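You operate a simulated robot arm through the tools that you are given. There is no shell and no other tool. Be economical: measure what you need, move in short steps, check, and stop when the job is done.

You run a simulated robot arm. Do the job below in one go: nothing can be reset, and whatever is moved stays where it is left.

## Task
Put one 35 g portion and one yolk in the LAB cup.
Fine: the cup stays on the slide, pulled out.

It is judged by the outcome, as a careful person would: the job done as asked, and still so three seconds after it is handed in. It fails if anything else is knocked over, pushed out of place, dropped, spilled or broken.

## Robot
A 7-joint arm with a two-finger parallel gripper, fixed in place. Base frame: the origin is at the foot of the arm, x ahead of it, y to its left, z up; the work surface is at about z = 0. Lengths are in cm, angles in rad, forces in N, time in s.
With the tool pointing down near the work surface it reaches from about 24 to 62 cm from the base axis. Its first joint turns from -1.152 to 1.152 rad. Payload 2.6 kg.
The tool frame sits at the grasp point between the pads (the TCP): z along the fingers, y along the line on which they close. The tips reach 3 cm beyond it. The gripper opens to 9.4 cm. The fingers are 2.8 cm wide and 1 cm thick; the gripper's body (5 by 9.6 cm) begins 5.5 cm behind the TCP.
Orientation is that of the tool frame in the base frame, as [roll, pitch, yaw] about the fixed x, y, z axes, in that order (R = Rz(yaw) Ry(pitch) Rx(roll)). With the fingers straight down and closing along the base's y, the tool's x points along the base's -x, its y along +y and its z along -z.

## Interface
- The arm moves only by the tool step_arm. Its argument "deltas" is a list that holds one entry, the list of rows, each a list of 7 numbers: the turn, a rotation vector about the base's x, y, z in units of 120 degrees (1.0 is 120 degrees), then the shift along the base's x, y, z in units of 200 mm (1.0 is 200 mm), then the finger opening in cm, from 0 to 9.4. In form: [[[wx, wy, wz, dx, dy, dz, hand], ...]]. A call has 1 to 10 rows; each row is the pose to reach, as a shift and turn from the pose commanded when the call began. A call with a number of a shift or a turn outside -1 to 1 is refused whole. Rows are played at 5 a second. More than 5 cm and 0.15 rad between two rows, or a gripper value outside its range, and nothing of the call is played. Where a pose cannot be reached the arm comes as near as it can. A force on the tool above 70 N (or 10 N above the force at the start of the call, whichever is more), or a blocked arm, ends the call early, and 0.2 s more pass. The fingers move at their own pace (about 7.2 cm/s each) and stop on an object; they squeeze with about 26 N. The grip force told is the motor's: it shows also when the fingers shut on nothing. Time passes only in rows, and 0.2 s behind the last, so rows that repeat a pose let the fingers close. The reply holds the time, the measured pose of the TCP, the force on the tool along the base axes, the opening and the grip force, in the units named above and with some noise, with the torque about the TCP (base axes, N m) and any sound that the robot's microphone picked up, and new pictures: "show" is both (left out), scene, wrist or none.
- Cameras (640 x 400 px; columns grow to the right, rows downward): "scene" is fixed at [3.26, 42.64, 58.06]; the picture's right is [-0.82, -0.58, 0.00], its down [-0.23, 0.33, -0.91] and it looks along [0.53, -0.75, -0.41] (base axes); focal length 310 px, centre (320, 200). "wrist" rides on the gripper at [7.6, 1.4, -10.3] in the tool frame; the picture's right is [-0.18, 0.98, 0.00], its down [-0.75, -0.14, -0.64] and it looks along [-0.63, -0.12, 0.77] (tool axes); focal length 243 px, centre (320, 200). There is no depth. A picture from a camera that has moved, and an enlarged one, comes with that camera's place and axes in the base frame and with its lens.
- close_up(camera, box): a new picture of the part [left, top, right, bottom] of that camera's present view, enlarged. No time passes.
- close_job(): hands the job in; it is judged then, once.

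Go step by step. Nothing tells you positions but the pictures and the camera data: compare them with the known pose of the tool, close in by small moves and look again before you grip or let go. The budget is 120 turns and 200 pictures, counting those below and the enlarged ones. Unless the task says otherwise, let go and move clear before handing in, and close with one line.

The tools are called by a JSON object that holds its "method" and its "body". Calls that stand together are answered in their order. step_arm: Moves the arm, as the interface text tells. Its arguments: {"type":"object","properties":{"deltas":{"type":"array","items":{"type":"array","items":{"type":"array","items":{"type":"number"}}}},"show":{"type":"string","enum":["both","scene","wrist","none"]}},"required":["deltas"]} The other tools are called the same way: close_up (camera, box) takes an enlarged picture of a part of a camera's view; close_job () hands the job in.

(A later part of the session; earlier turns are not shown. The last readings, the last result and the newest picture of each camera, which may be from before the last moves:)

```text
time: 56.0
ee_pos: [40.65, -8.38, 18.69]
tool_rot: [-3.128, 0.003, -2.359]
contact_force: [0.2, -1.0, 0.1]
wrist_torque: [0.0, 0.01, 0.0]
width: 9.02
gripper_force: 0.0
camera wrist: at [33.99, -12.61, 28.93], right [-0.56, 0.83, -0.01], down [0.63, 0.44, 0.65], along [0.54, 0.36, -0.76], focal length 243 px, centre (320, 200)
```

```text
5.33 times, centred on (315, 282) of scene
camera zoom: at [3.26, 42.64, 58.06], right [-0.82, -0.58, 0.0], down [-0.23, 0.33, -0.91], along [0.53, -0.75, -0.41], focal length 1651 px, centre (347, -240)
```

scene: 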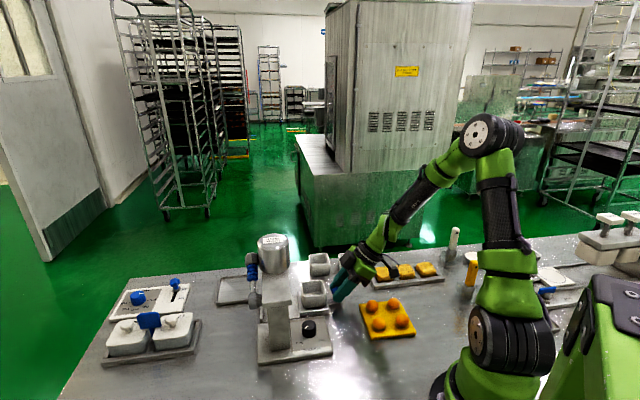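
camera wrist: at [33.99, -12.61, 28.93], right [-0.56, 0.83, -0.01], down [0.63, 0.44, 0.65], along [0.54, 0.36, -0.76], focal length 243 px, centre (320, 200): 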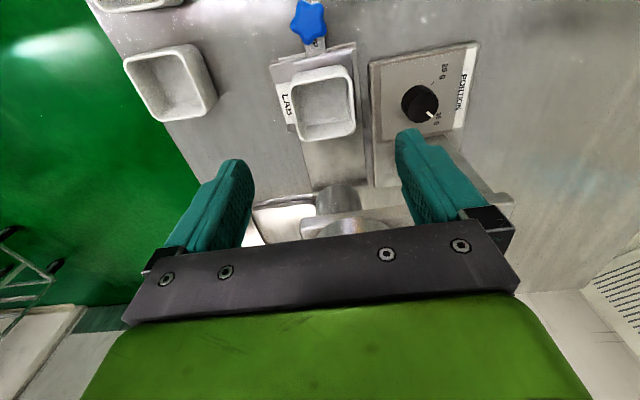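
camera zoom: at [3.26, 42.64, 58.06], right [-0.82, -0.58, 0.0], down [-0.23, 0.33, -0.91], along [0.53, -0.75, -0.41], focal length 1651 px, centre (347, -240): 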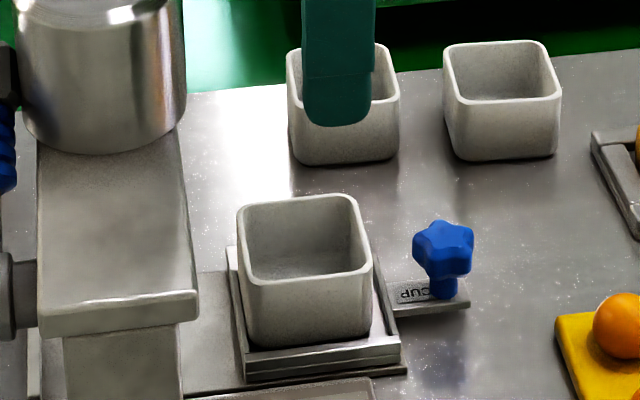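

The cup is now centred in the tray. I tilt again and regrip the slide knob.

{"method": "step_arm", "body": {"deltas": [[[0.041, -0.041, 0, -0.05, -0.05, 0, 8], [0.082, -0.082, 0, -0.1, -0.1, 0, 7], [0.124, -0.124, 0, -0.15, -0.15, 0, 6], [0.165, -0.165, 0, -0.2, -0.2, -0.04, 6], [0.206, -0.206, 0, -0.247, -0.236, -0.1, 6], [0.206, -0.206, 0, -0.247, -0.236, -0.3, 6], [0.206, -0.206, 0, -0.247, -0.236, -0.5, 6], [0.206, -0.206, 0, -0.247, -0.236, -0.62, 6], [0.206, -0.206, 0, -0.242, -0.231, -0.68, 6], [0.206, -0.206, 0, -0.242, -0.231, -0.68, 6]]], "show": "wrist"}}

{"method": "close_up", "body": {"camera": "scene", "box": [285, 255, 365, 315]}}

```text
time: 58.2
ee_pos: [35.54, -12.95, 5.06]
tool_rot: [-3.132, 0.612, -2.358]
contact_force: [-0.4, 0.2, 0.6]
wrist_torque: [-0.01, -0.04, 0.01]
width: 5.99
gripper_force: 0.1
camera wrist: at [25.77, -20.37, 8.97], right [-0.58, 0.81, 0.1], down [0.27, 0.08, 0.96], along [0.77, 0.59, -0.26], focal length 243 px, centre (320, 200)
```

wrist: 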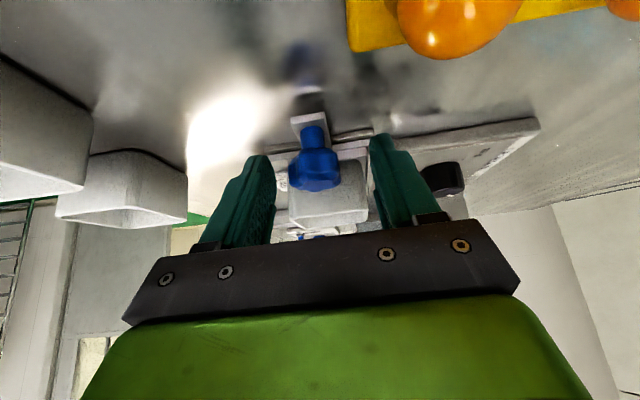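

```text
6.67 times, centred on (325, 285) of scene
camera zoom: at [3.26, 42.64, 58.06], right [-0.82, -0.58, 0.0], down [-0.23, 0.33, -0.91], along [0.53, -0.75, -0.41], focal length 2064 px, centre (287, -367)
```

zoom: 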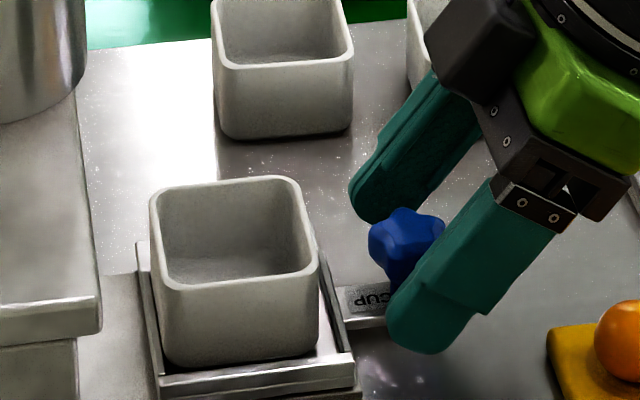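

{"method": "step_arm", "body": {"deltas": [[[0, 0, 0, 0.012, -0.005, 0.002, 3.5], [0, 0, 0, 0.012, -0.005, 0.002, 1.5], [0, 0, 0, 0.012, -0.005, 0.002, 1.5], [0, 0, 0, 0.032, 0.016, 0.002, 1.5], [0, 0, 0, 0.062, 0.047, 0.002, 1.5], [0, 0, 0, 0.1, 0.085, 0.002, 1.5], [0, 0, 0, 0.14, 0.125, 0.002, 1.5], [0, 0, 0, 0.18, 0.165, 0.002, 1.5], [0, 0, 0, 0.22, 0.205, 0.002, 1.5], [0, 0, 0, 0.25, 0.235, 0.002, 1.5]]], "show": "none"}}

{"method": "step_arm", "body": {"deltas": [[[0, 0, 0, 0.03, 0.03, 0, 1.5], [0, 0, 0, 0.055, 0.055, 0, 1.5], [0, 0, 0, 0.075, 0.075, 0, 1.5], [0, 0, 0, 0.09, 0.09, 0, 1.5], [0, 0, 0, 0.095, 0.095, 0, 1.5]]], "show": "none"}}

{"method": "close_up", "body": {"camera": "scene", "box": [235, 225, 355, 315]}}

```text
time: 60.4
ee_pos: [40.55, -8.09, 5.13]
tool_rot: [-3.133, 0.614, -2.357]
contact_force: [-8.1, 8.0, 1.1]
wrist_torque: [-0.47, 0.83, -0.12]
width: 2.81
gripper_force: 45.2
```

```text
time: 61.6
ee_pos: [42.28, -6.46, 4.85]
tool_rot: [-3.137, 0.611, -2.363]
contact_force: [-41.6, -6.3, 31.7]
wrist_torque: [0.39, 0.6, 0.42]
width: 2.86
gripper_force: 45.2
```

```text
4.44 times, centred on (295, 270) of scene
camera zoom: at [3.24, 42.64, 58.06], right [-0.82, -0.58, 0.0], down [-0.23, 0.33, -0.91], along [0.53, -0.75, -0.41], focal length 1376 px, centre (431, -111)
```

zoom: 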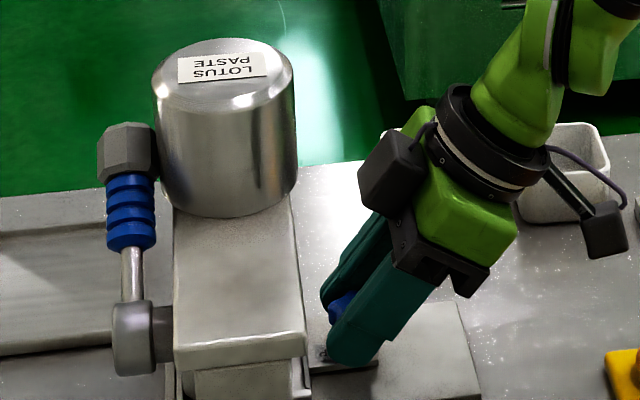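

At the stop again. I release, back off and check the cup against the spout.

{"method": "step_arm", "body": {"deltas": [[[0, 0, 0, -0.003, -0.006, 0.01, 5], [0, 0, 0, -0.003, -0.006, 0.01, 6], [0, 0, 0, -0.08, -0.08, 0.14, 6], [0, 0, 0, -0.17, -0.18, 0.25, 6], [0, 0, 0, -0.17, -0.18, 0.25, 6]]], "show": "none"}}

{"method": "close_up", "body": {"camera": "wrist", "box": [180, 20, 460, 240]}}

```text
time: 62.8
ee_pos: [39.07, -10.0, 9.93]
tool_rot: [-3.131, 0.614, -2.358]
contact_force: [0.6, 0.5, -0.4]
wrist_torque: [0.01, 0.02, -0.02]
width: 6.0
gripper_force: 0.0
```

```text
1.82 times, centred on (320, 130) of wrist
camera zoom: at [29.41, -17.41, 14.01], right [-0.58, 0.81, 0.1], down [0.27, 0.08, 0.96], along [0.77, 0.59, -0.26], focal length 441 px, centre (320, 327)
```

zoom: 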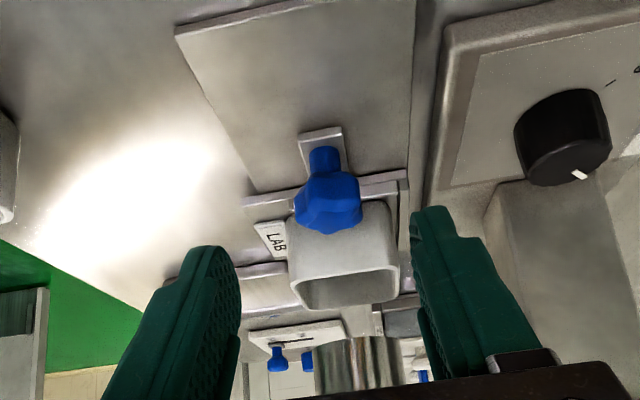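

The cup is now well under the spout. Next is the lever: I straighten up and rise high.

{"method": "step_arm", "body": {"deltas": [[[0, 0, 0, -0.08, -0.08, 0.2, 5], [0, 0, 0, -0.1, -0.1, 0.4, 5], [-0.041, 0.041, 0, -0.1, -0.1, 0.55, 5], [-0.082, 0.082, 0, -0.1, -0.1, 0.7, 5], [-0.124, 0.124, 0, -0.1, -0.1, 0.85, 5], [-0.165, 0.165, 0, -0.1, -0.1, 0.95, 5], [-0.206, 0.206, 0, -0.1, -0.1, 0.98, 5], [-0.206, 0.206, 0, -0.1, -0.1, 0.98, 5]]], "show": "none"}}

{"method": "step_arm", "body": {"deltas": [[[0, 0, -0.07, 0, 0.12, 0.01, 5], [0, 0, -0.14, 0, 0.25, 0.01, 5], [0, 0, -0.21, 0, 0.38, 0.01, 5], [0, 0, -0.28, 0, 0.5, 0.01, 5], [0, 0, -0.35, 0, 0.62, 0.01, 5], [0, 0, -0.42, 0, 0.74, 0.01, 5], [0, 0, -0.49, 0, 0.86, 0.01, 5], [0, 0, -0.56, 0, 0.96, 0.01, 5], [0, 0, -0.63, 0, 1.0, 0.01, 5], [0, 0, -0.7, 0, 1.0, 0.01, 5]]]}}

```text
time: 64.6
ee_pos: [37.11, -11.72, 29.57]
tool_rot: [-3.13, 0.003, -2.36]
contact_force: [-0.1, 1.1, -0.1]
wrist_torque: [-0.01, -0.04, 0.0]
width: 5.0
gripper_force: 0.0
```

```text
time: 66.8
ee_pos: [37.11, 8.08, 29.72]
tool_rot: [-3.13, 0.002, 2.457]
contact_force: [0.4, 0.4, 0.0]
wrist_torque: [0.01, -0.01, -0.02]
width: 5.01
gripper_force: 0.0
camera wrist: at [32.06, 14.09, 40.08], right [0.76, 0.64, -0.01], down [0.5, -0.58, 0.65], along [0.41, -0.5, -0.76], focal length 243 px, centre (320, 200)
```

scene: 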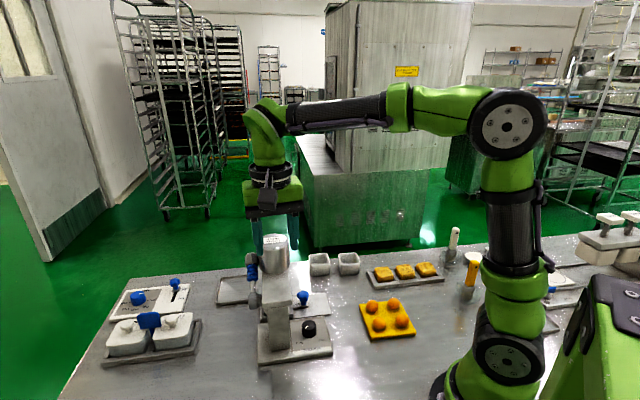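
wrist: 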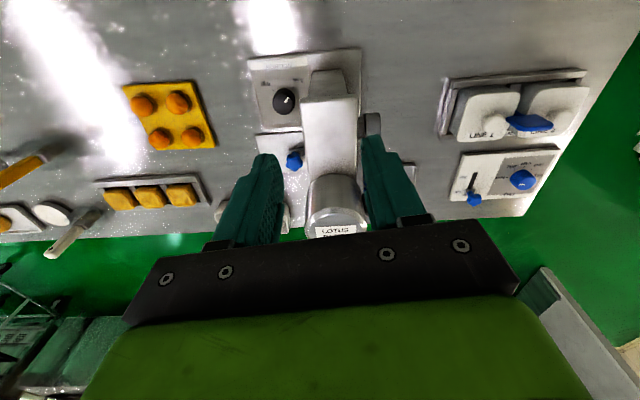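

{"method": "step_arm", "body": {"deltas": [[[0, 0, -0.024, 0.1, 0.015, 0, 6], [0, 0, -0.048, 0.22, 0.03, 0, 6], [0, 0, -0.048, 0.325, 0.046, 0, 6], [0, 0, -0.048, 0.325, 0.046, 0, 6]]]}}

{"method": "close_up", "body": {"camera": "scene", "box": [215, 180, 335, 270]}}

{"method": "close_up", "body": {"camera": "wrist", "box": [220, 30, 420, 230]}}

```text
time: 67.8
ee_pos: [43.85, 9.04, 29.8]
tool_rot: [-3.129, 0.003, 2.358]
contact_force: [-1.1, -0.8, -1.0]
wrist_torque: [-0.04, -0.01, 0.0]
width: 5.98
gripper_force: 0.1
camera wrist: at [39.34, 15.58, 40.08], right [0.82, 0.57, -0.01], down [0.44, -0.62, 0.65], along [0.36, -0.54, -0.76], focal length 243 px, centre (320, 200)
```

scene: 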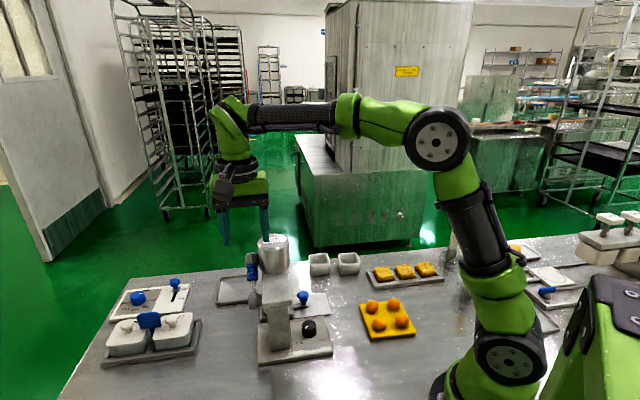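
wrist: 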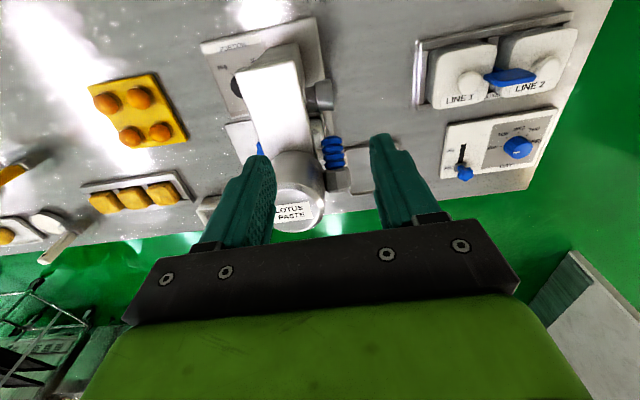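

```text
4.44 times, centred on (275, 225) of scene
camera zoom: at [3.26, 42.64, 58.06], right [-0.82, -0.58, 0.0], down [-0.23, 0.33, -0.91], along [0.53, -0.75, -0.41], focal length 1376 px, centre (520, 89)
```

zoom: 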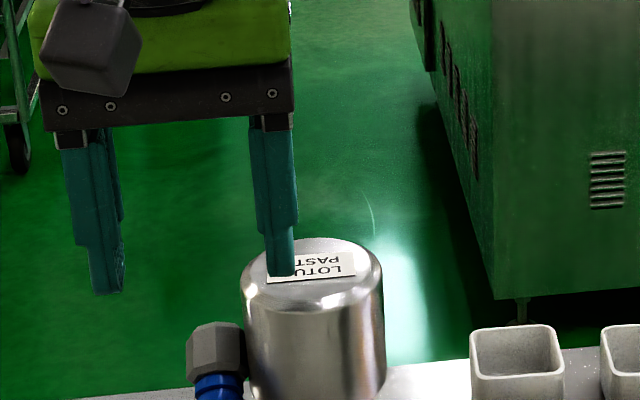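

```text
2.00 times, centred on (320, 130) of wrist
camera zoom: at [39.34, 15.58, 40.08], right [0.82, 0.57, -0.01], down [0.44, -0.62, 0.65], along [0.36, -0.54, -0.76], focal length 485 px, centre (320, 340)
```

zoom: 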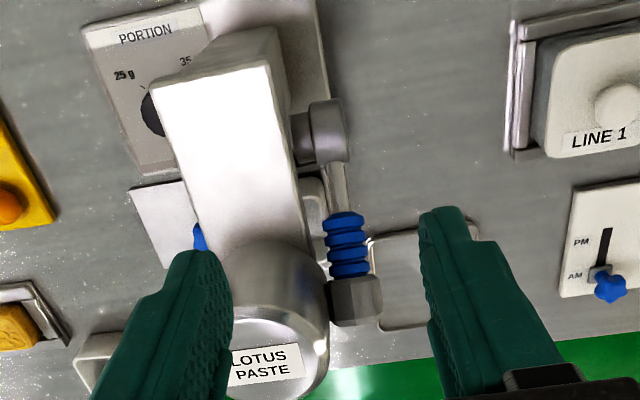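

Triangulation shows the lever runs from a hub at (44.1, 8.6, 12.2) up and back to its end at (50.2, 3, 17), about 30° above horizontal. So it is most likely pulled down. I'll press it with closed fingers, the hand leaning away from the hopper, starting with a turn back.

{"method": "step_arm", "body": {"deltas": [[[0, 0, 0.07, 0.035, -0.017, 0, 3], [0, 0, 0.14, 0.07, -0.034, 0, 1], [0, 0, 0.21, 0.105, -0.05, 0, 0], [0, 0, 0.28, 0.14, -0.068, 0, 0], [0, 0, 0.35, 0.175, -0.085, 0, 0], [0, 0, 0.42, 0.21, -0.1, 0, 0], [0, 0, 0.49, 0.245, -0.12, 0, 0], [0, 0, 0.56, 0.28, -0.135, 0, 0], [0, 0, 0.63, 0.315, -0.15, 0, 0], [0, 0, 0.7, 0.35, -0.16, 0, 0]]], "show": "none"}}

{"method": "step_arm", "body": {"deltas": [[[0, 0, 0.05, 0, 0, 0, 0], [-0.041, 0.041, 0.05, 0, 0, 0, 0], [-0.082, 0.082, 0.05, 0, 0, 0, 0], [-0.124, 0.124, 0.05, 0, 0, 0, 0], [-0.165, 0.165, 0.05, 0, 0, 0, 0], [-0.206, 0.206, 0.05, 0, 0, 0, 0], [-0.206, 0.206, 0.05, 0, 0, 0, 0]]]}}

```text
time: 70.0
ee_pos: [50.64, 5.68, 29.88]
tool_rot: [-3.129, 0.003, -2.458]
contact_force: [0.4, 0.6, 0.2]
wrist_torque: [-0.02, -0.03, 0.01]
width: 0.01
gripper_force: 25.9
```

```text
time: 71.6
ee_pos: [48.41, 4.38, 27.52]
tool_rot: [-3.096, -0.541, -2.36]
contact_force: [0.7, 0.8, -1.3]
wrist_torque: [0.01, -0.01, 0.01]
width: 0.02
gripper_force: 26.1
out of reach, approached as far as the arm can: row 4, 5, 6, 7
camera wrist: at [46.11, 4.86, 40.25], right [-0.6, 0.79, -0.13], down [0.77, 0.61, 0.17], along [0.21, 0.0, -0.98], focal length 243 px, centre (320, 200)
```

scene: 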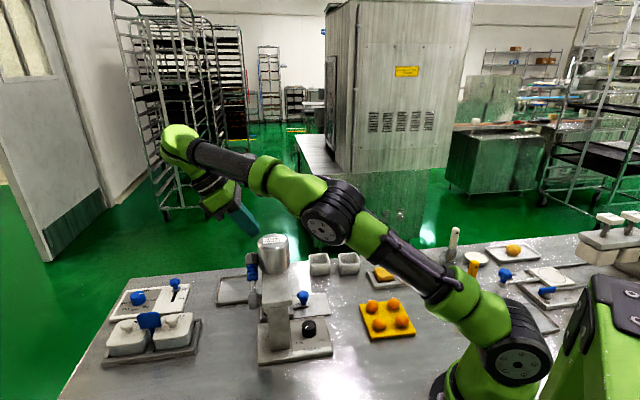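
wrist: 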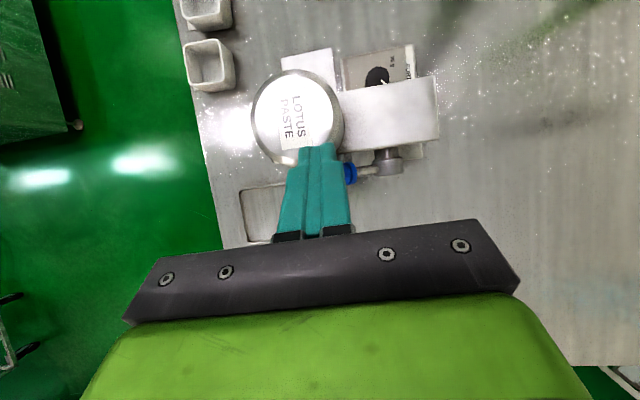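

{"method": "step_arm", "body": {"deltas": [[[0, 0, 0, 0, 0, -0.1, 0], [0, 0, 0, 0, 0, -0.2, 0], [0, 0, 0, 0, 0, -0.2, 0]]], "show": "none"}}

```text
time: 72.4
ee_pos: [48.49, 4.43, 23.63]
tool_rot: [-3.094, -0.538, -2.36]
contact_force: [-4.6, 1.8, 12.2]
wrist_torque: [-0.21, 0.18, -0.08]
width: 0.0
gripper_force: 26.1
```

A light touch on the hopper rim. I lift and move outward past it.

{"method": "step_arm", "body": {"deltas": [[[0, 0, 0, 0.0, 0.0, 0.06, 0], [0, 0, 0, 0.05, 0.04, 0.06, 0], [0, 0, 0, 0.087, 0.068, 0.04, 0], [0, 0, 0, 0.087, 0.068, 0.0, 0], [0, 0, 0, 0.087, 0.068, 0.0, 0]]]}}

{"method": "close_up", "body": {"camera": "scene", "box": [215, 210, 315, 290]}}

{"method": "close_up", "body": {"camera": "wrist", "box": [220, 40, 460, 240]}}

```text
time: 73.6
ee_pos: [50.27, 5.78, 23.54]
tool_rot: [-3.096, -0.538, -2.359]
contact_force: [0.5, -0.3, -0.4]
wrist_torque: [0.01, 0.0, 0.0]
width: 0.0
gripper_force: 26.3
out of reach, approached as far as the arm can: row 3
camera wrist: at [47.99, 6.19, 36.33], right [-0.6, 0.79, -0.13], down [0.77, 0.61, 0.17], along [0.21, 0.0, -0.98], focal length 243 px, centre (320, 200)
```

scene: 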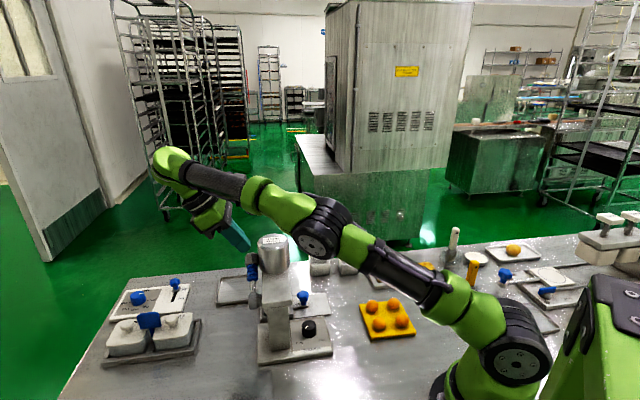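
wrist: 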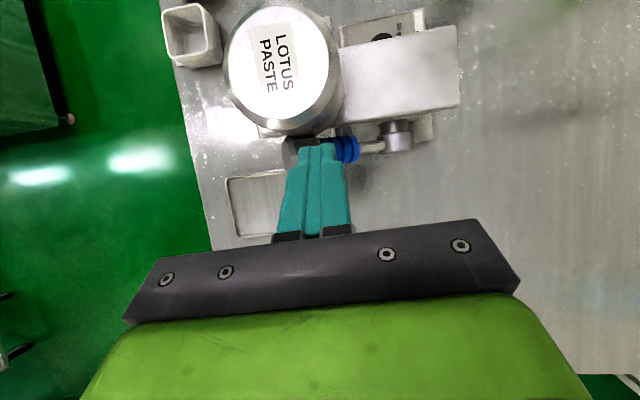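

```text
5.00 times, centred on (265, 250) of scene
camera zoom: at [3.26, 42.64, 58.06], right [-0.82, -0.58, 0.0], down [-0.23, 0.33, -0.91], along [0.53, -0.75, -0.41], focal length 1548 px, centre (595, -50)
```

zoom: 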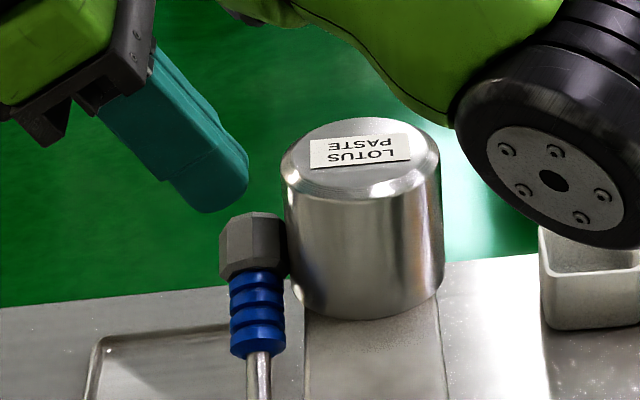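

```text
2.00 times, centred on (340, 140) of wrist
camera zoom: at [47.99, 6.19, 36.33], right [-0.6, 0.79, -0.13], down [0.77, 0.61, 0.17], along [0.21, 0.0, -0.98], focal length 485 px, centre (280, 320)
```

zoom: 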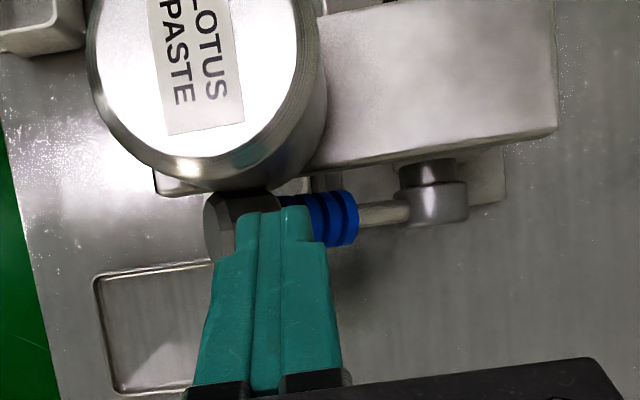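

The fingertips are over the grip end of the lever. I lower to first contact and feel it.

{"method": "step_arm", "body": {"deltas": [[[0, 0, 0, 0, 0, -0.08, 0], [0, 0, 0, 0, 0, -0.15, 0], [0, 0, 0, 0, 0, -0.19, 0], [0, 0, 0, 0, 0, -0.21, 0], [0, 0, 0, 0, 0, -0.21, 0]]], "show": "none"}}

{"method": "close_up", "body": {"camera": "scene", "box": [215, 210, 315, 290]}}

```text
time: 74.8
ee_pos: [50.42, 5.76, 19.37]
tool_rot: [-3.097, -0.539, -2.362]
contact_force: [1.6, 2.2, 1.3]
wrist_torque: [0.01, -0.01, 0.0]
width: 0.03
gripper_force: 25.8
```

```text
5.00 times, centred on (265, 250) of scene
camera zoom: at [3.26, 42.64, 58.06], right [-0.82, -0.58, 0.0], down [-0.23, 0.33, -0.91], along [0.53, -0.75, -0.41], focal length 1548 px, centre (595, -50)
```

zoom: 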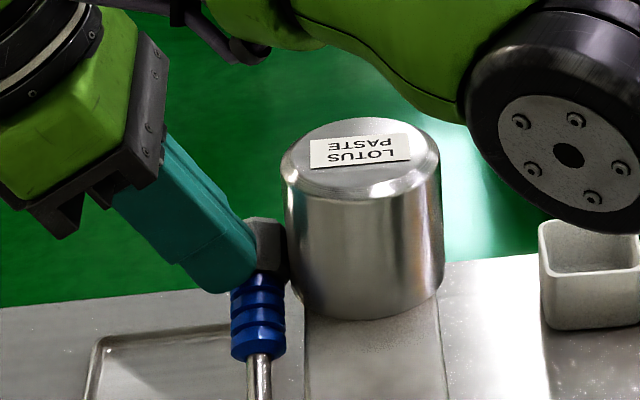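

{"method": "step_arm", "body": {"deltas": [[[0, 0, 0, 0.005, -0.005, -0.04, 0], [0, 0, 0, 0.01, -0.01, -0.08, 0], [0, 0, 0, 0.015, -0.015, -0.12, 0], [0, 0, 0, 0.015, -0.015, -0.12, 0]]], "show": "scene"}}

{"method": "close_up", "body": {"camera": "scene", "box": [215, 210, 315, 290]}}

{"method": "close_up", "body": {"camera": "wrist", "box": [220, 40, 460, 240]}}

```text
time: 75.8
ee_pos: [50.73, 5.37, 17.03]
tool_rot: [-3.096, -0.54, -2.359]
contact_force: [5.3, -0.8, 4.5]
wrist_torque: [-0.1, -0.11, 0.1]
width: 0.0
gripper_force: 26.0
```

scene: 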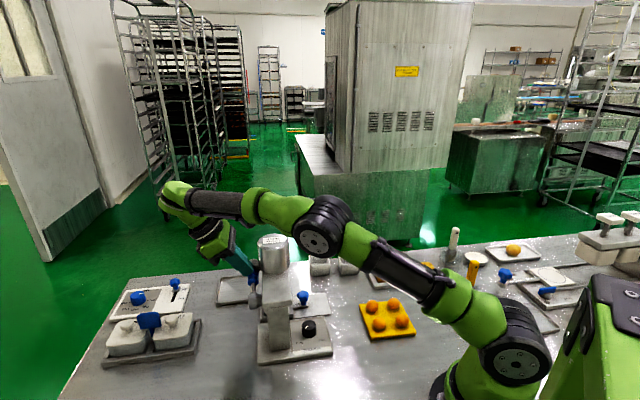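

```text
5.00 times, centred on (265, 250) of scene
camera zoom: at [3.26, 42.64, 58.06], right [-0.82, -0.58, 0.0], down [-0.23, 0.33, -0.91], along [0.53, -0.75, -0.41], focal length 1548 px, centre (595, -50)
```

zoom: 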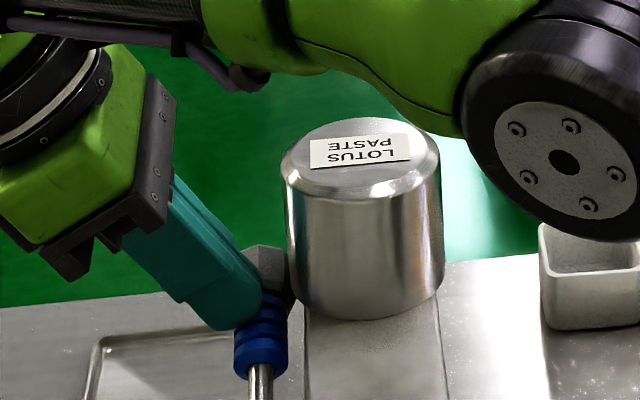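

```text
2.00 times, centred on (340, 140) of wrist
camera zoom: at [48.29, 5.88, 29.75], right [-0.6, 0.79, -0.13], down [0.77, 0.61, 0.17], along [0.21, 0.0, -0.98], focal length 485 px, centre (280, 320)
```

zoom: 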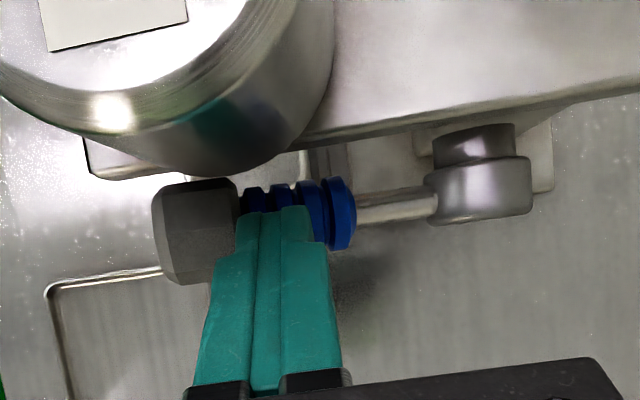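

The lever is moving down under light force, so I continue the stroke.

{"method": "step_arm", "body": {"deltas": [[[0, 0, 0, 0.005, -0.005, -0.05, 0], [0, 0, 0, 0.01, -0.01, -0.1, 0], [0, 0, 0, 0.012, -0.012, -0.15, 0], [0, 0, 0, 0.012, -0.012, -0.2, 0], [0, 0, 0, 0.012, -0.012, -0.2, 0]]], "show": "none"}}

{"method": "close_up", "body": {"camera": "scene", "box": [215, 210, 335, 310]}}

{"method": "close_up", "body": {"camera": "wrist", "box": [180, 0, 460, 240]}}

```text
time: 77.0
ee_pos: [50.84, 5.35, 13.39]
tool_rot: [-3.094, -0.536, -2.36]
contact_force: [-3.6, 5.7, 33.6]
wrist_torque: [-0.09, 0.68, -0.1]
width: 0.02
gripper_force: 26.1
```

```text
4.00 times, centred on (275, 260) of scene
camera zoom: at [3.24, 42.64, 58.06], right [-0.82, -0.58, 0.0], down [-0.23, 0.33, -0.91], along [0.53, -0.75, -0.41], focal length 1239 px, centre (500, -40)
```

zoom: 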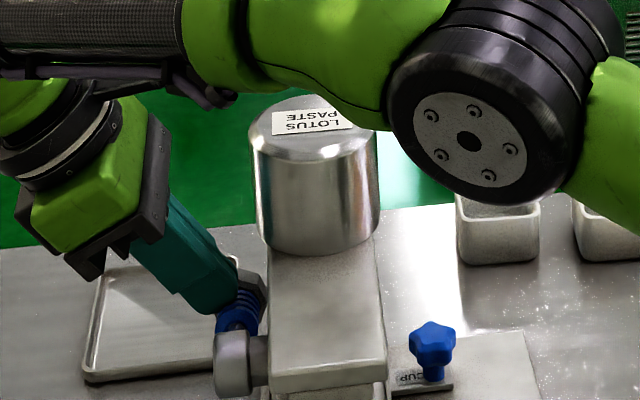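

```text
1.67 times, centred on (320, 120) of wrist
camera zoom: at [48.44, 5.76, 26.09], right [-0.59, 0.79, -0.13], down [0.77, 0.61, 0.17], along [0.22, 0.0, -0.98], focal length 404 px, centre (320, 333)
```

zoom: 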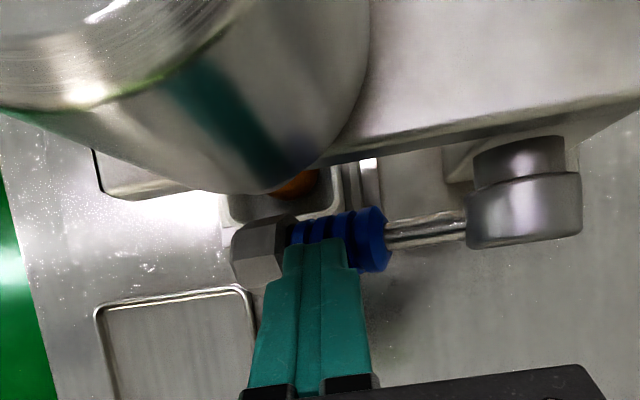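

Force has risen and something brown is visible under the spout. I take a closer look.

{"method": "close_up", "body": {"camera": "wrist", "box": [270, 50, 350, 110]}}

{"method": "step_arm", "body": {"deltas": [[[0, 0, 0, 0, 0, -0.015, 0], [0, 0, 0, 0, 0, -0.02, 0], [0, 0, 0, 0, 0, -0.02, 0]]], "show": "none"}}

```text
6.67 times, centred on (310, 80) of wrist
camera zoom: at [48.44, 5.76, 26.09], right [-0.59, 0.79, -0.13], down [0.77, 0.61, 0.17], along [0.22, 0.0, -0.98], focal length 1618 px, centre (387, 1000)
```

zoom: 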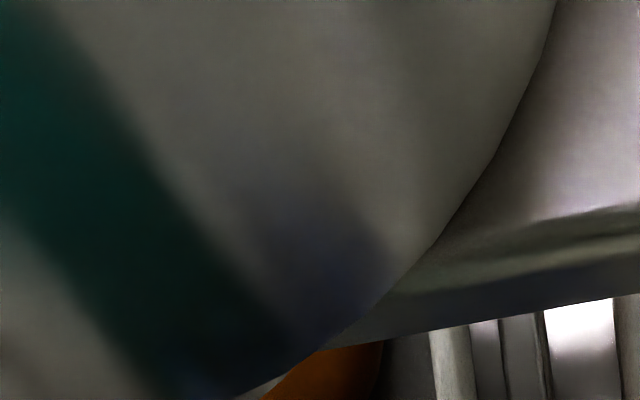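

```text
time: 77.8
ee_pos: [50.9, 5.29, 13.26]
tool_rot: [-3.09, -0.527, -2.361]
contact_force: [2.2, 10.0, 45.2]
wrist_torque: [-0.01, 0.76, -0.23]
width: 0.0
gripper_force: 26.1
```

That is the bottom stop, and paste came out. I raise the hand straight up and look.

{"method": "step_arm", "body": {"deltas": [[[0, 0, 0, 0, 0, 0.04, 0], [0, 0, 0, 0, 0, 0.1, 0], [0, 0, 0, 0, 0, 0.2, 0], [0, 0, 0, 0, 0, 0.3, 0], [0, 0, 0, 0, 0, 0.42, 0], [0, 0, 0, 0, 0, 0.5, 0]]], "show": "none"}}

{"method": "close_up", "body": {"camera": "scene", "box": [215, 210, 335, 310]}}

{"method": "close_up", "body": {"camera": "wrist", "box": [180, 0, 460, 240]}}

```text
time: 79.2
ee_pos: [50.76, 5.26, 22.61]
tool_rot: [-3.097, -0.542, -2.36]
contact_force: [-0.1, 0.3, 0.8]
wrist_torque: [-0.03, 0.01, 0.02]
width: 0.0
gripper_force: 25.7
```

```text
4.00 times, centred on (275, 260) of scene
camera zoom: at [3.26, 42.64, 58.06], right [-0.82, -0.58, 0.0], down [-0.23, 0.33, -0.91], along [0.53, -0.75, -0.41], focal length 1239 px, centre (500, -40)
```

zoom: 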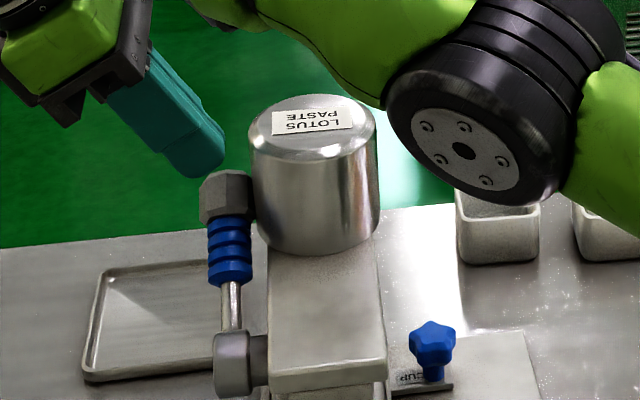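

```text
1.67 times, centred on (320, 120) of wrist
camera zoom: at [48.48, 5.71, 35.37], right [-0.6, 0.79, -0.13], down [0.77, 0.61, 0.17], along [0.21, 0.0, -0.98], focal length 404 px, centre (320, 333)
```

zoom: 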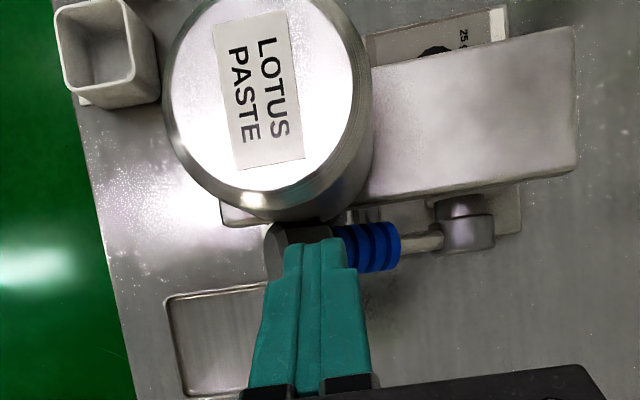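

The lever sprang back up: one stroke, one portion. I straighten up, rise over the machine and return to the slide-knob side.

{"method": "step_arm", "body": {"deltas": [[[0.04, -0.04, 0, 0, 0, 0.02, 2], [0.085, -0.085, 0, 0, 0, 0.05, 4], [0.13, -0.13, 0, 0, 0, 0.1, 6], [0.182, -0.182, 0, 0, 0, 0.2, 6], [0.182, -0.182, 0, 0, 0, 0.3, 6], [0.182, -0.182, 0, -0.05, -0.1, 0.33, 6], [0.182, -0.182, 0, -0.15, -0.25, 0.33, 6], [0.182, -0.182, 0, -0.25, -0.42, 0.33, 6], [0.182, -0.182, 0, -0.37, -0.6, 0.33, 6], [0.182, -0.182, 0, -0.5, -0.77, 0.33, 6]]], "show": "none"}}

{"method": "step_arm", "body": {"deltas": [[[0, 0, 0, -0.08, -0.03, -0.1, 6], [0, 0, 0, -0.13, -0.05, -0.2, 6], [0, 0, 0, -0.13, -0.05, -0.3, 6], [0, 0, 0, -0.13, -0.05, -0.3, 6]]]}}

```text
refused: row 4 steps farther than a row can; nothing moved
```

```text
time: 79.8
ee_pos: [49.02, 5.69, 20.04]
tool_rot: [-3.088, -0.5, -2.337]
contact_force: [0.2, 1.4, 1.3]
wrist_torque: [-0.01, -0.06, 0.06]
width: 5.95
gripper_force: 0.1
stopped in row 3: the force on the tool passed its limit (the readings are from after the stop); the commanded pose is now the measured one
camera wrist: at [46.24, 5.73, 32.7], right [-0.61, 0.78, -0.14], down [0.75, 0.63, 0.21], along [0.25, 0.02, -0.97], focal length 243 px, centre (320, 200)
```

scene: 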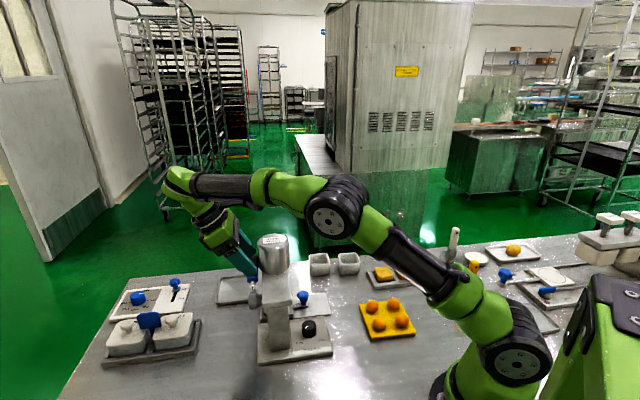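
wrist: 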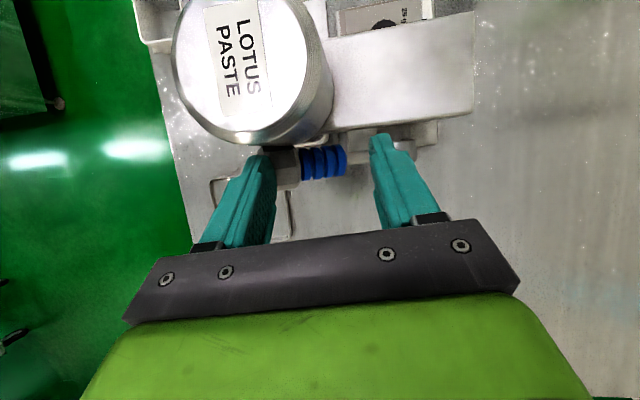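

The first move was refused, so the second ran from the wrong place and touched something, and the guard stopped it. I check the lever and machine before anything else.

{"method": "close_up", "body": {"camera": "scene", "box": [215, 210, 335, 310]}}

{"method": "close_up", "body": {"camera": "wrist", "box": [180, 0, 460, 240]}}

```text
4.00 times, centred on (275, 260) of scene
camera zoom: at [3.26, 42.64, 58.06], right [-0.82, -0.58, 0.0], down [-0.23, 0.33, -0.91], along [0.53, -0.75, -0.41], focal length 1239 px, centre (500, -40)
```

zoom: 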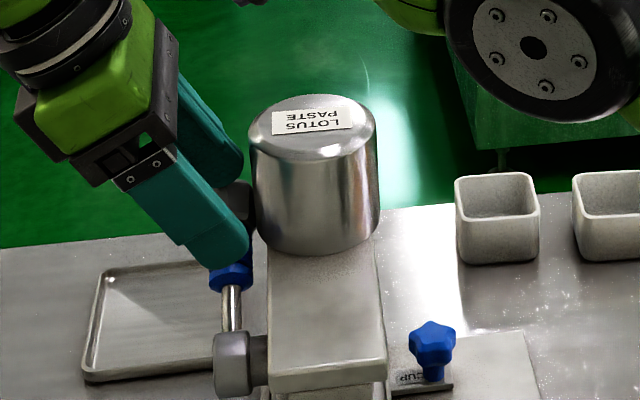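

```text
1.67 times, centred on (320, 120) of wrist
camera zoom: at [46.24, 5.73, 32.7], right [-0.61, 0.78, -0.14], down [0.75, 0.63, 0.21], along [0.25, 0.02, -0.97], focal length 404 px, centre (320, 333)
```

zoom: 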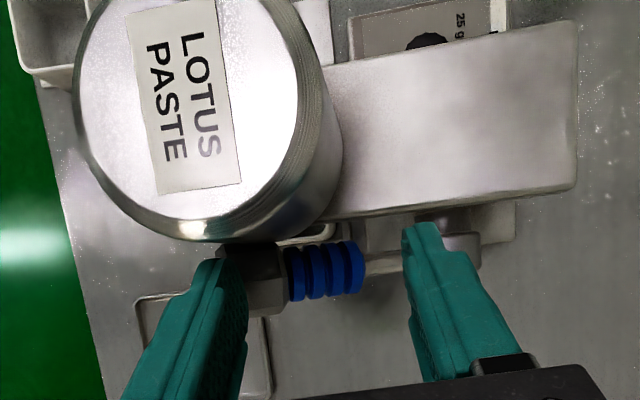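

The lever is still up and nothing moved; a finger only touched the hopper's side. I back out outward and up, then straighten.

{"method": "step_arm", "body": {"deltas": [[[0, 0, 0, 0.03, 0.03, 0.04, 6], [0, 0, 0, 0.04, 0.04, 0.15, 5], [0.04, -0.04, 0, 0.04, 0.04, 0.25, 5], [0.08, -0.08, 0, 0.04, 0.04, 0.35, 5], [0.12, -0.12, 0, 0.04, 0.04, 0.45, 5], [0.165, -0.165, 0, 0.04, 0.04, 0.5, 5], [0.165, -0.165, 0, 0.04, 0.04, 0.5, 5]]], "show": "scene"}}

```text
time: 81.4
ee_pos: [49.83, 6.48, 30.02]
tool_rot: [-3.076, -0.013, -2.34]
contact_force: [-0.4, -0.3, 0.6]
wrist_torque: [-0.02, 0.0, -0.01]
width: 4.98
gripper_force: 0.0
```

scene: 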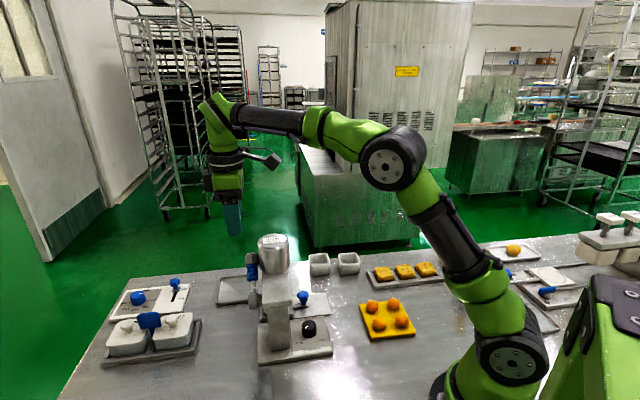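

{"method": "step_arm", "body": {"deltas": [[[0.0216, 0.0223, -0.008, -0.1, -0.15, 0, 6], [0.0216, 0.0223, -0.008, -0.22, -0.33, 0, 6], [0.0216, 0.0223, -0.008, -0.34, -0.51, 0, 6], [0.0216, 0.0223, -0.008, -0.46, -0.69, 0, 6], [0.0216, 0.0223, -0.008, -0.567, -0.85, -0.05, 6], [0.0216, 0.0223, -0.008, -0.567, -0.85, -0.25, 6], [0.0216, 0.0223, -0.008, -0.567, -0.85, -0.4, 6], [0.0216, 0.0223, -0.008, -0.567, -0.85, -0.4, 6]]], "show": "wrist"}}

```text
time: 83.2
ee_pos: [38.35, -10.57, 22.04]
tool_rot: [3.141, -0.014, -2.356]
contact_force: [-0.1, -0.2, 0.6]
wrist_torque: [0.03, 0.02, -0.01]
width: 6.02
gripper_force: 0.0
camera wrist: at [32.04, -14.85, 32.61], right [-0.56, 0.83, 0.0], down [0.64, 0.44, 0.63], along [0.52, 0.36, -0.78], focal length 243 px, centre (320, 200)
```

wrist: 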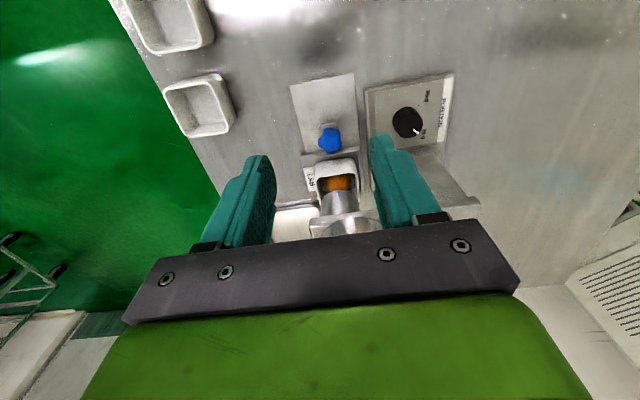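

Brown paste is visible inside the cup. I tilt and come down onto the slide knob again.

{"method": "step_arm", "body": {"deltas": [[[0.042, -0.042, 0, 0, 0, -0.05, 6], [0.084, -0.084, 0, 0, 0, -0.12, 6], [0.126, -0.126, 0, 0, 0, -0.2, 6], [0.168, -0.168, 0, 0, 0, -0.3, 6], [0.21, -0.21, 0, 0.02, 0.02, -0.45, 6], [0.21, -0.21, 0, 0.04, 0.05, -0.6, 6], [0.21, -0.21, 0, 0.12, 0.13, -0.6, 6], [0.21, -0.21, 0, 0.185, 0.196, -0.63, 6], [0.21, -0.21, 0, 0.185, 0.196, -0.75, 6], [0.21, -0.21, 0, 0.185, 0.196, -0.845, 6]]], "show": "wrist"}}

{"method": "close_up", "body": {"camera": "scene", "box": [265, 255, 345, 315]}}

```text
time: 85.4
ee_pos: [42.21, -6.67, 5.11]
tool_rot: [3.141, 0.607, -2.356]
contact_force: [0.1, -0.9, -0.6]
wrist_torque: [0.0, -0.01, 0.05]
width: 6.02
gripper_force: 0.1
camera wrist: at [32.57, -14.2, 9.24], right [-0.59, 0.8, 0.1], down [0.28, 0.08, 0.96], along [0.76, 0.59, -0.27], focal length 243 px, centre (320, 200)
```

wrist: 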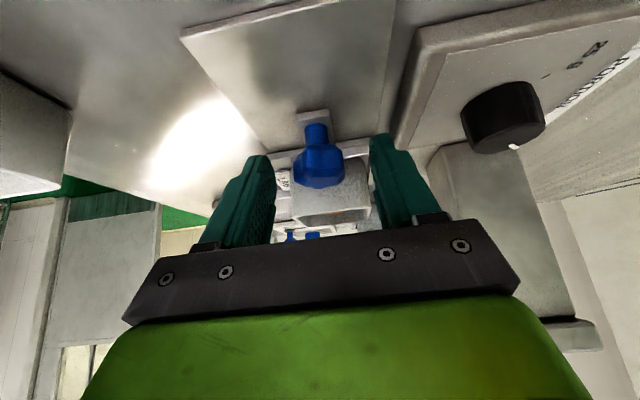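

```text
6.67 times, centred on (305, 285) of scene
camera zoom: at [3.26, 42.64, 58.06], right [-0.82, -0.58, 0.0], down [-0.23, 0.33, -0.91], along [0.53, -0.75, -0.41], focal length 2064 px, centre (420, -367)
```

zoom: 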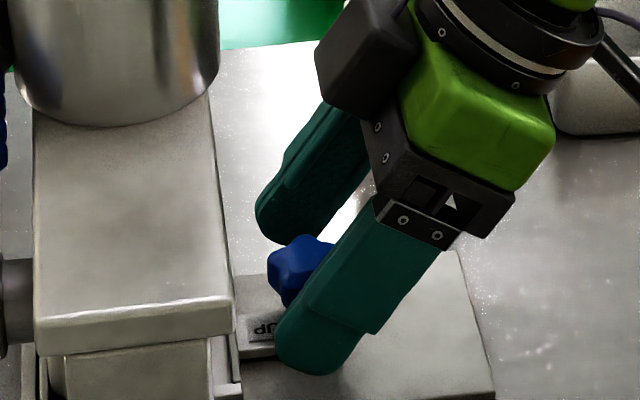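

{"method": "step_arm", "body": {"deltas": [[[0, 0, 0, 0.004, -0.004, 0, 3.5], [0, 0, 0, 0.004, -0.004, 0, 1.5], [0, 0, 0, 0.004, -0.004, 0, 1.5], [0, 0, 0, -0.02, -0.028, 0, 1.5], [0, 0, 0, -0.055, -0.063, 0, 1.5], [0, 0, 0, -0.095, -0.103, 0, 1.5], [0, 0, 0, -0.135, -0.143, 0, 1.5], [0, 0, 0, -0.175, -0.183, 0, 1.5], [0, 0, 0, -0.215, -0.223, 0, 1.5], [0, 0, 0, -0.24, -0.248, 0, 1.5]]], "show": "none"}}

{"method": "step_arm", "body": {"deltas": [[[0, 0, 0, -0.025, -0.025, 0, 1.5], [0, 0, 0, -0.05, -0.05, 0, 1.5], [0, 0, 0, -0.075, -0.075, 0, 1.5], [0, 0, 0, -0.09, -0.09, 0, 1.5], [0, 0, 0, -0.098, -0.098, 0, 1.5], [0, 0, 0, -0.098, -0.098, 0, 1.5]]], "show": "none"}}

{"method": "close_up", "body": {"camera": "scene", "box": [275, 250, 365, 318]}}

```text
time: 87.6
ee_pos: [37.34, -11.46, 5.08]
tool_rot: [3.136, 0.61, -2.358]
contact_force: [-18.9, 19.3, 18.3]
wrist_torque: [-0.08, 0.1, 0.35]
width: 2.83
gripper_force: 44.6
```

```text
time: 89.0
ee_pos: [35.51, -13.28, 5.17]
tool_rot: [3.141, 0.612, -2.348]
contact_force: [30.3, 24.5, -25.4]
wrist_torque: [0.32, -0.37, -0.08]
width: 2.83
gripper_force: 44.9
```

```text
5.88 times, centred on (320, 284) of scene
camera zoom: at [3.27, 42.64, 58.06], right [-0.82, -0.58, 0.0], down [-0.23, 0.33, -0.91], along [0.53, -0.75, -0.41], focal length 1821 px, centre (320, -294)
```

zoom: 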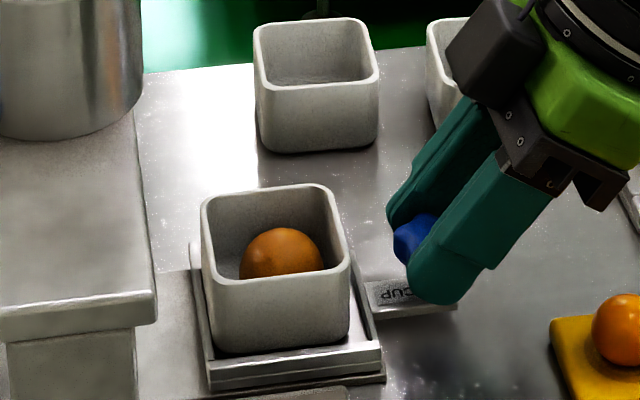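

The slide is out at its stop with one paste ball in the cup. I release the knob, retreat, straighten up and view the yolk tray.

{"method": "step_arm", "body": {"deltas": [[[0, 0, 0, 0.004, 0.004, 0.006, 4.5], [0, 0, 0, 0.004, 0.004, 0.006, 6], [0, 0, 0, -0.06, -0.06, 0.14, 6], [0, 0, 0, -0.08, -0.08, 0.36, 6], [-0.041, 0.041, 0, -0.1, -0.08, 0.48, 6], [-0.082, 0.082, 0, -0.15, -0.06, 0.55, 6], [-0.124, 0.124, 0, -0.22, -0.04, 0.6, 6], [-0.165, 0.165, 0, -0.3, -0.03, 0.6, 6], [-0.206, 0.206, 0, -0.38, -0.02, 0.6, 6], [-0.206, 0.206, 0, -0.4, -0.02, 0.6, 6]]]}}

{"method": "close_up", "body": {"camera": "scene", "box": [275, 250, 415, 345]}}

```text
time: 91.2
ee_pos: [27.36, -14.03, 17.05]
tool_rot: [3.141, -0.005, -2.356]
contact_force: [0.4, -0.7, 0.9]
wrist_torque: [-0.01, 0.03, 0.01]
width: 6.01
gripper_force: 0.0
camera wrist: at [20.9, -18.34, 27.42], right [-0.56, 0.83, 0.0], down [0.64, 0.43, 0.64], along [0.53, 0.36, -0.77], focal length 243 px, centre (320, 200)
```

scene: 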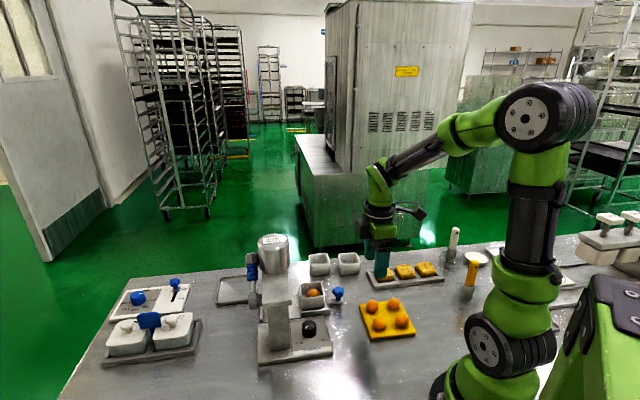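
wrist: 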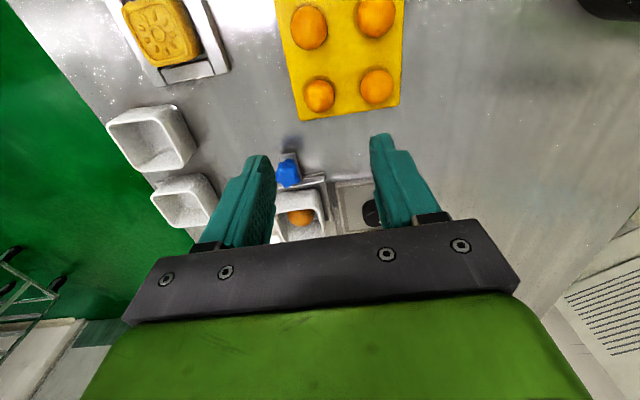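

```text
4.21 times, centred on (345, 298) of scene
camera zoom: at [3.26, 42.64, 58.06], right [-0.82, -0.58, 0.0], down [-0.23, 0.33, -0.91], along [0.53, -0.75, -0.41], focal length 1304 px, centre (215, -210)
```

zoom: 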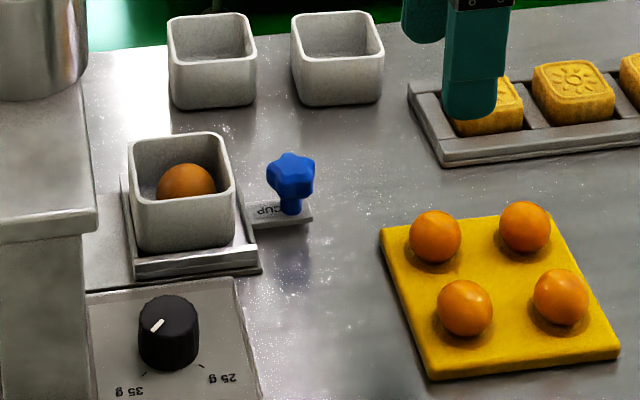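

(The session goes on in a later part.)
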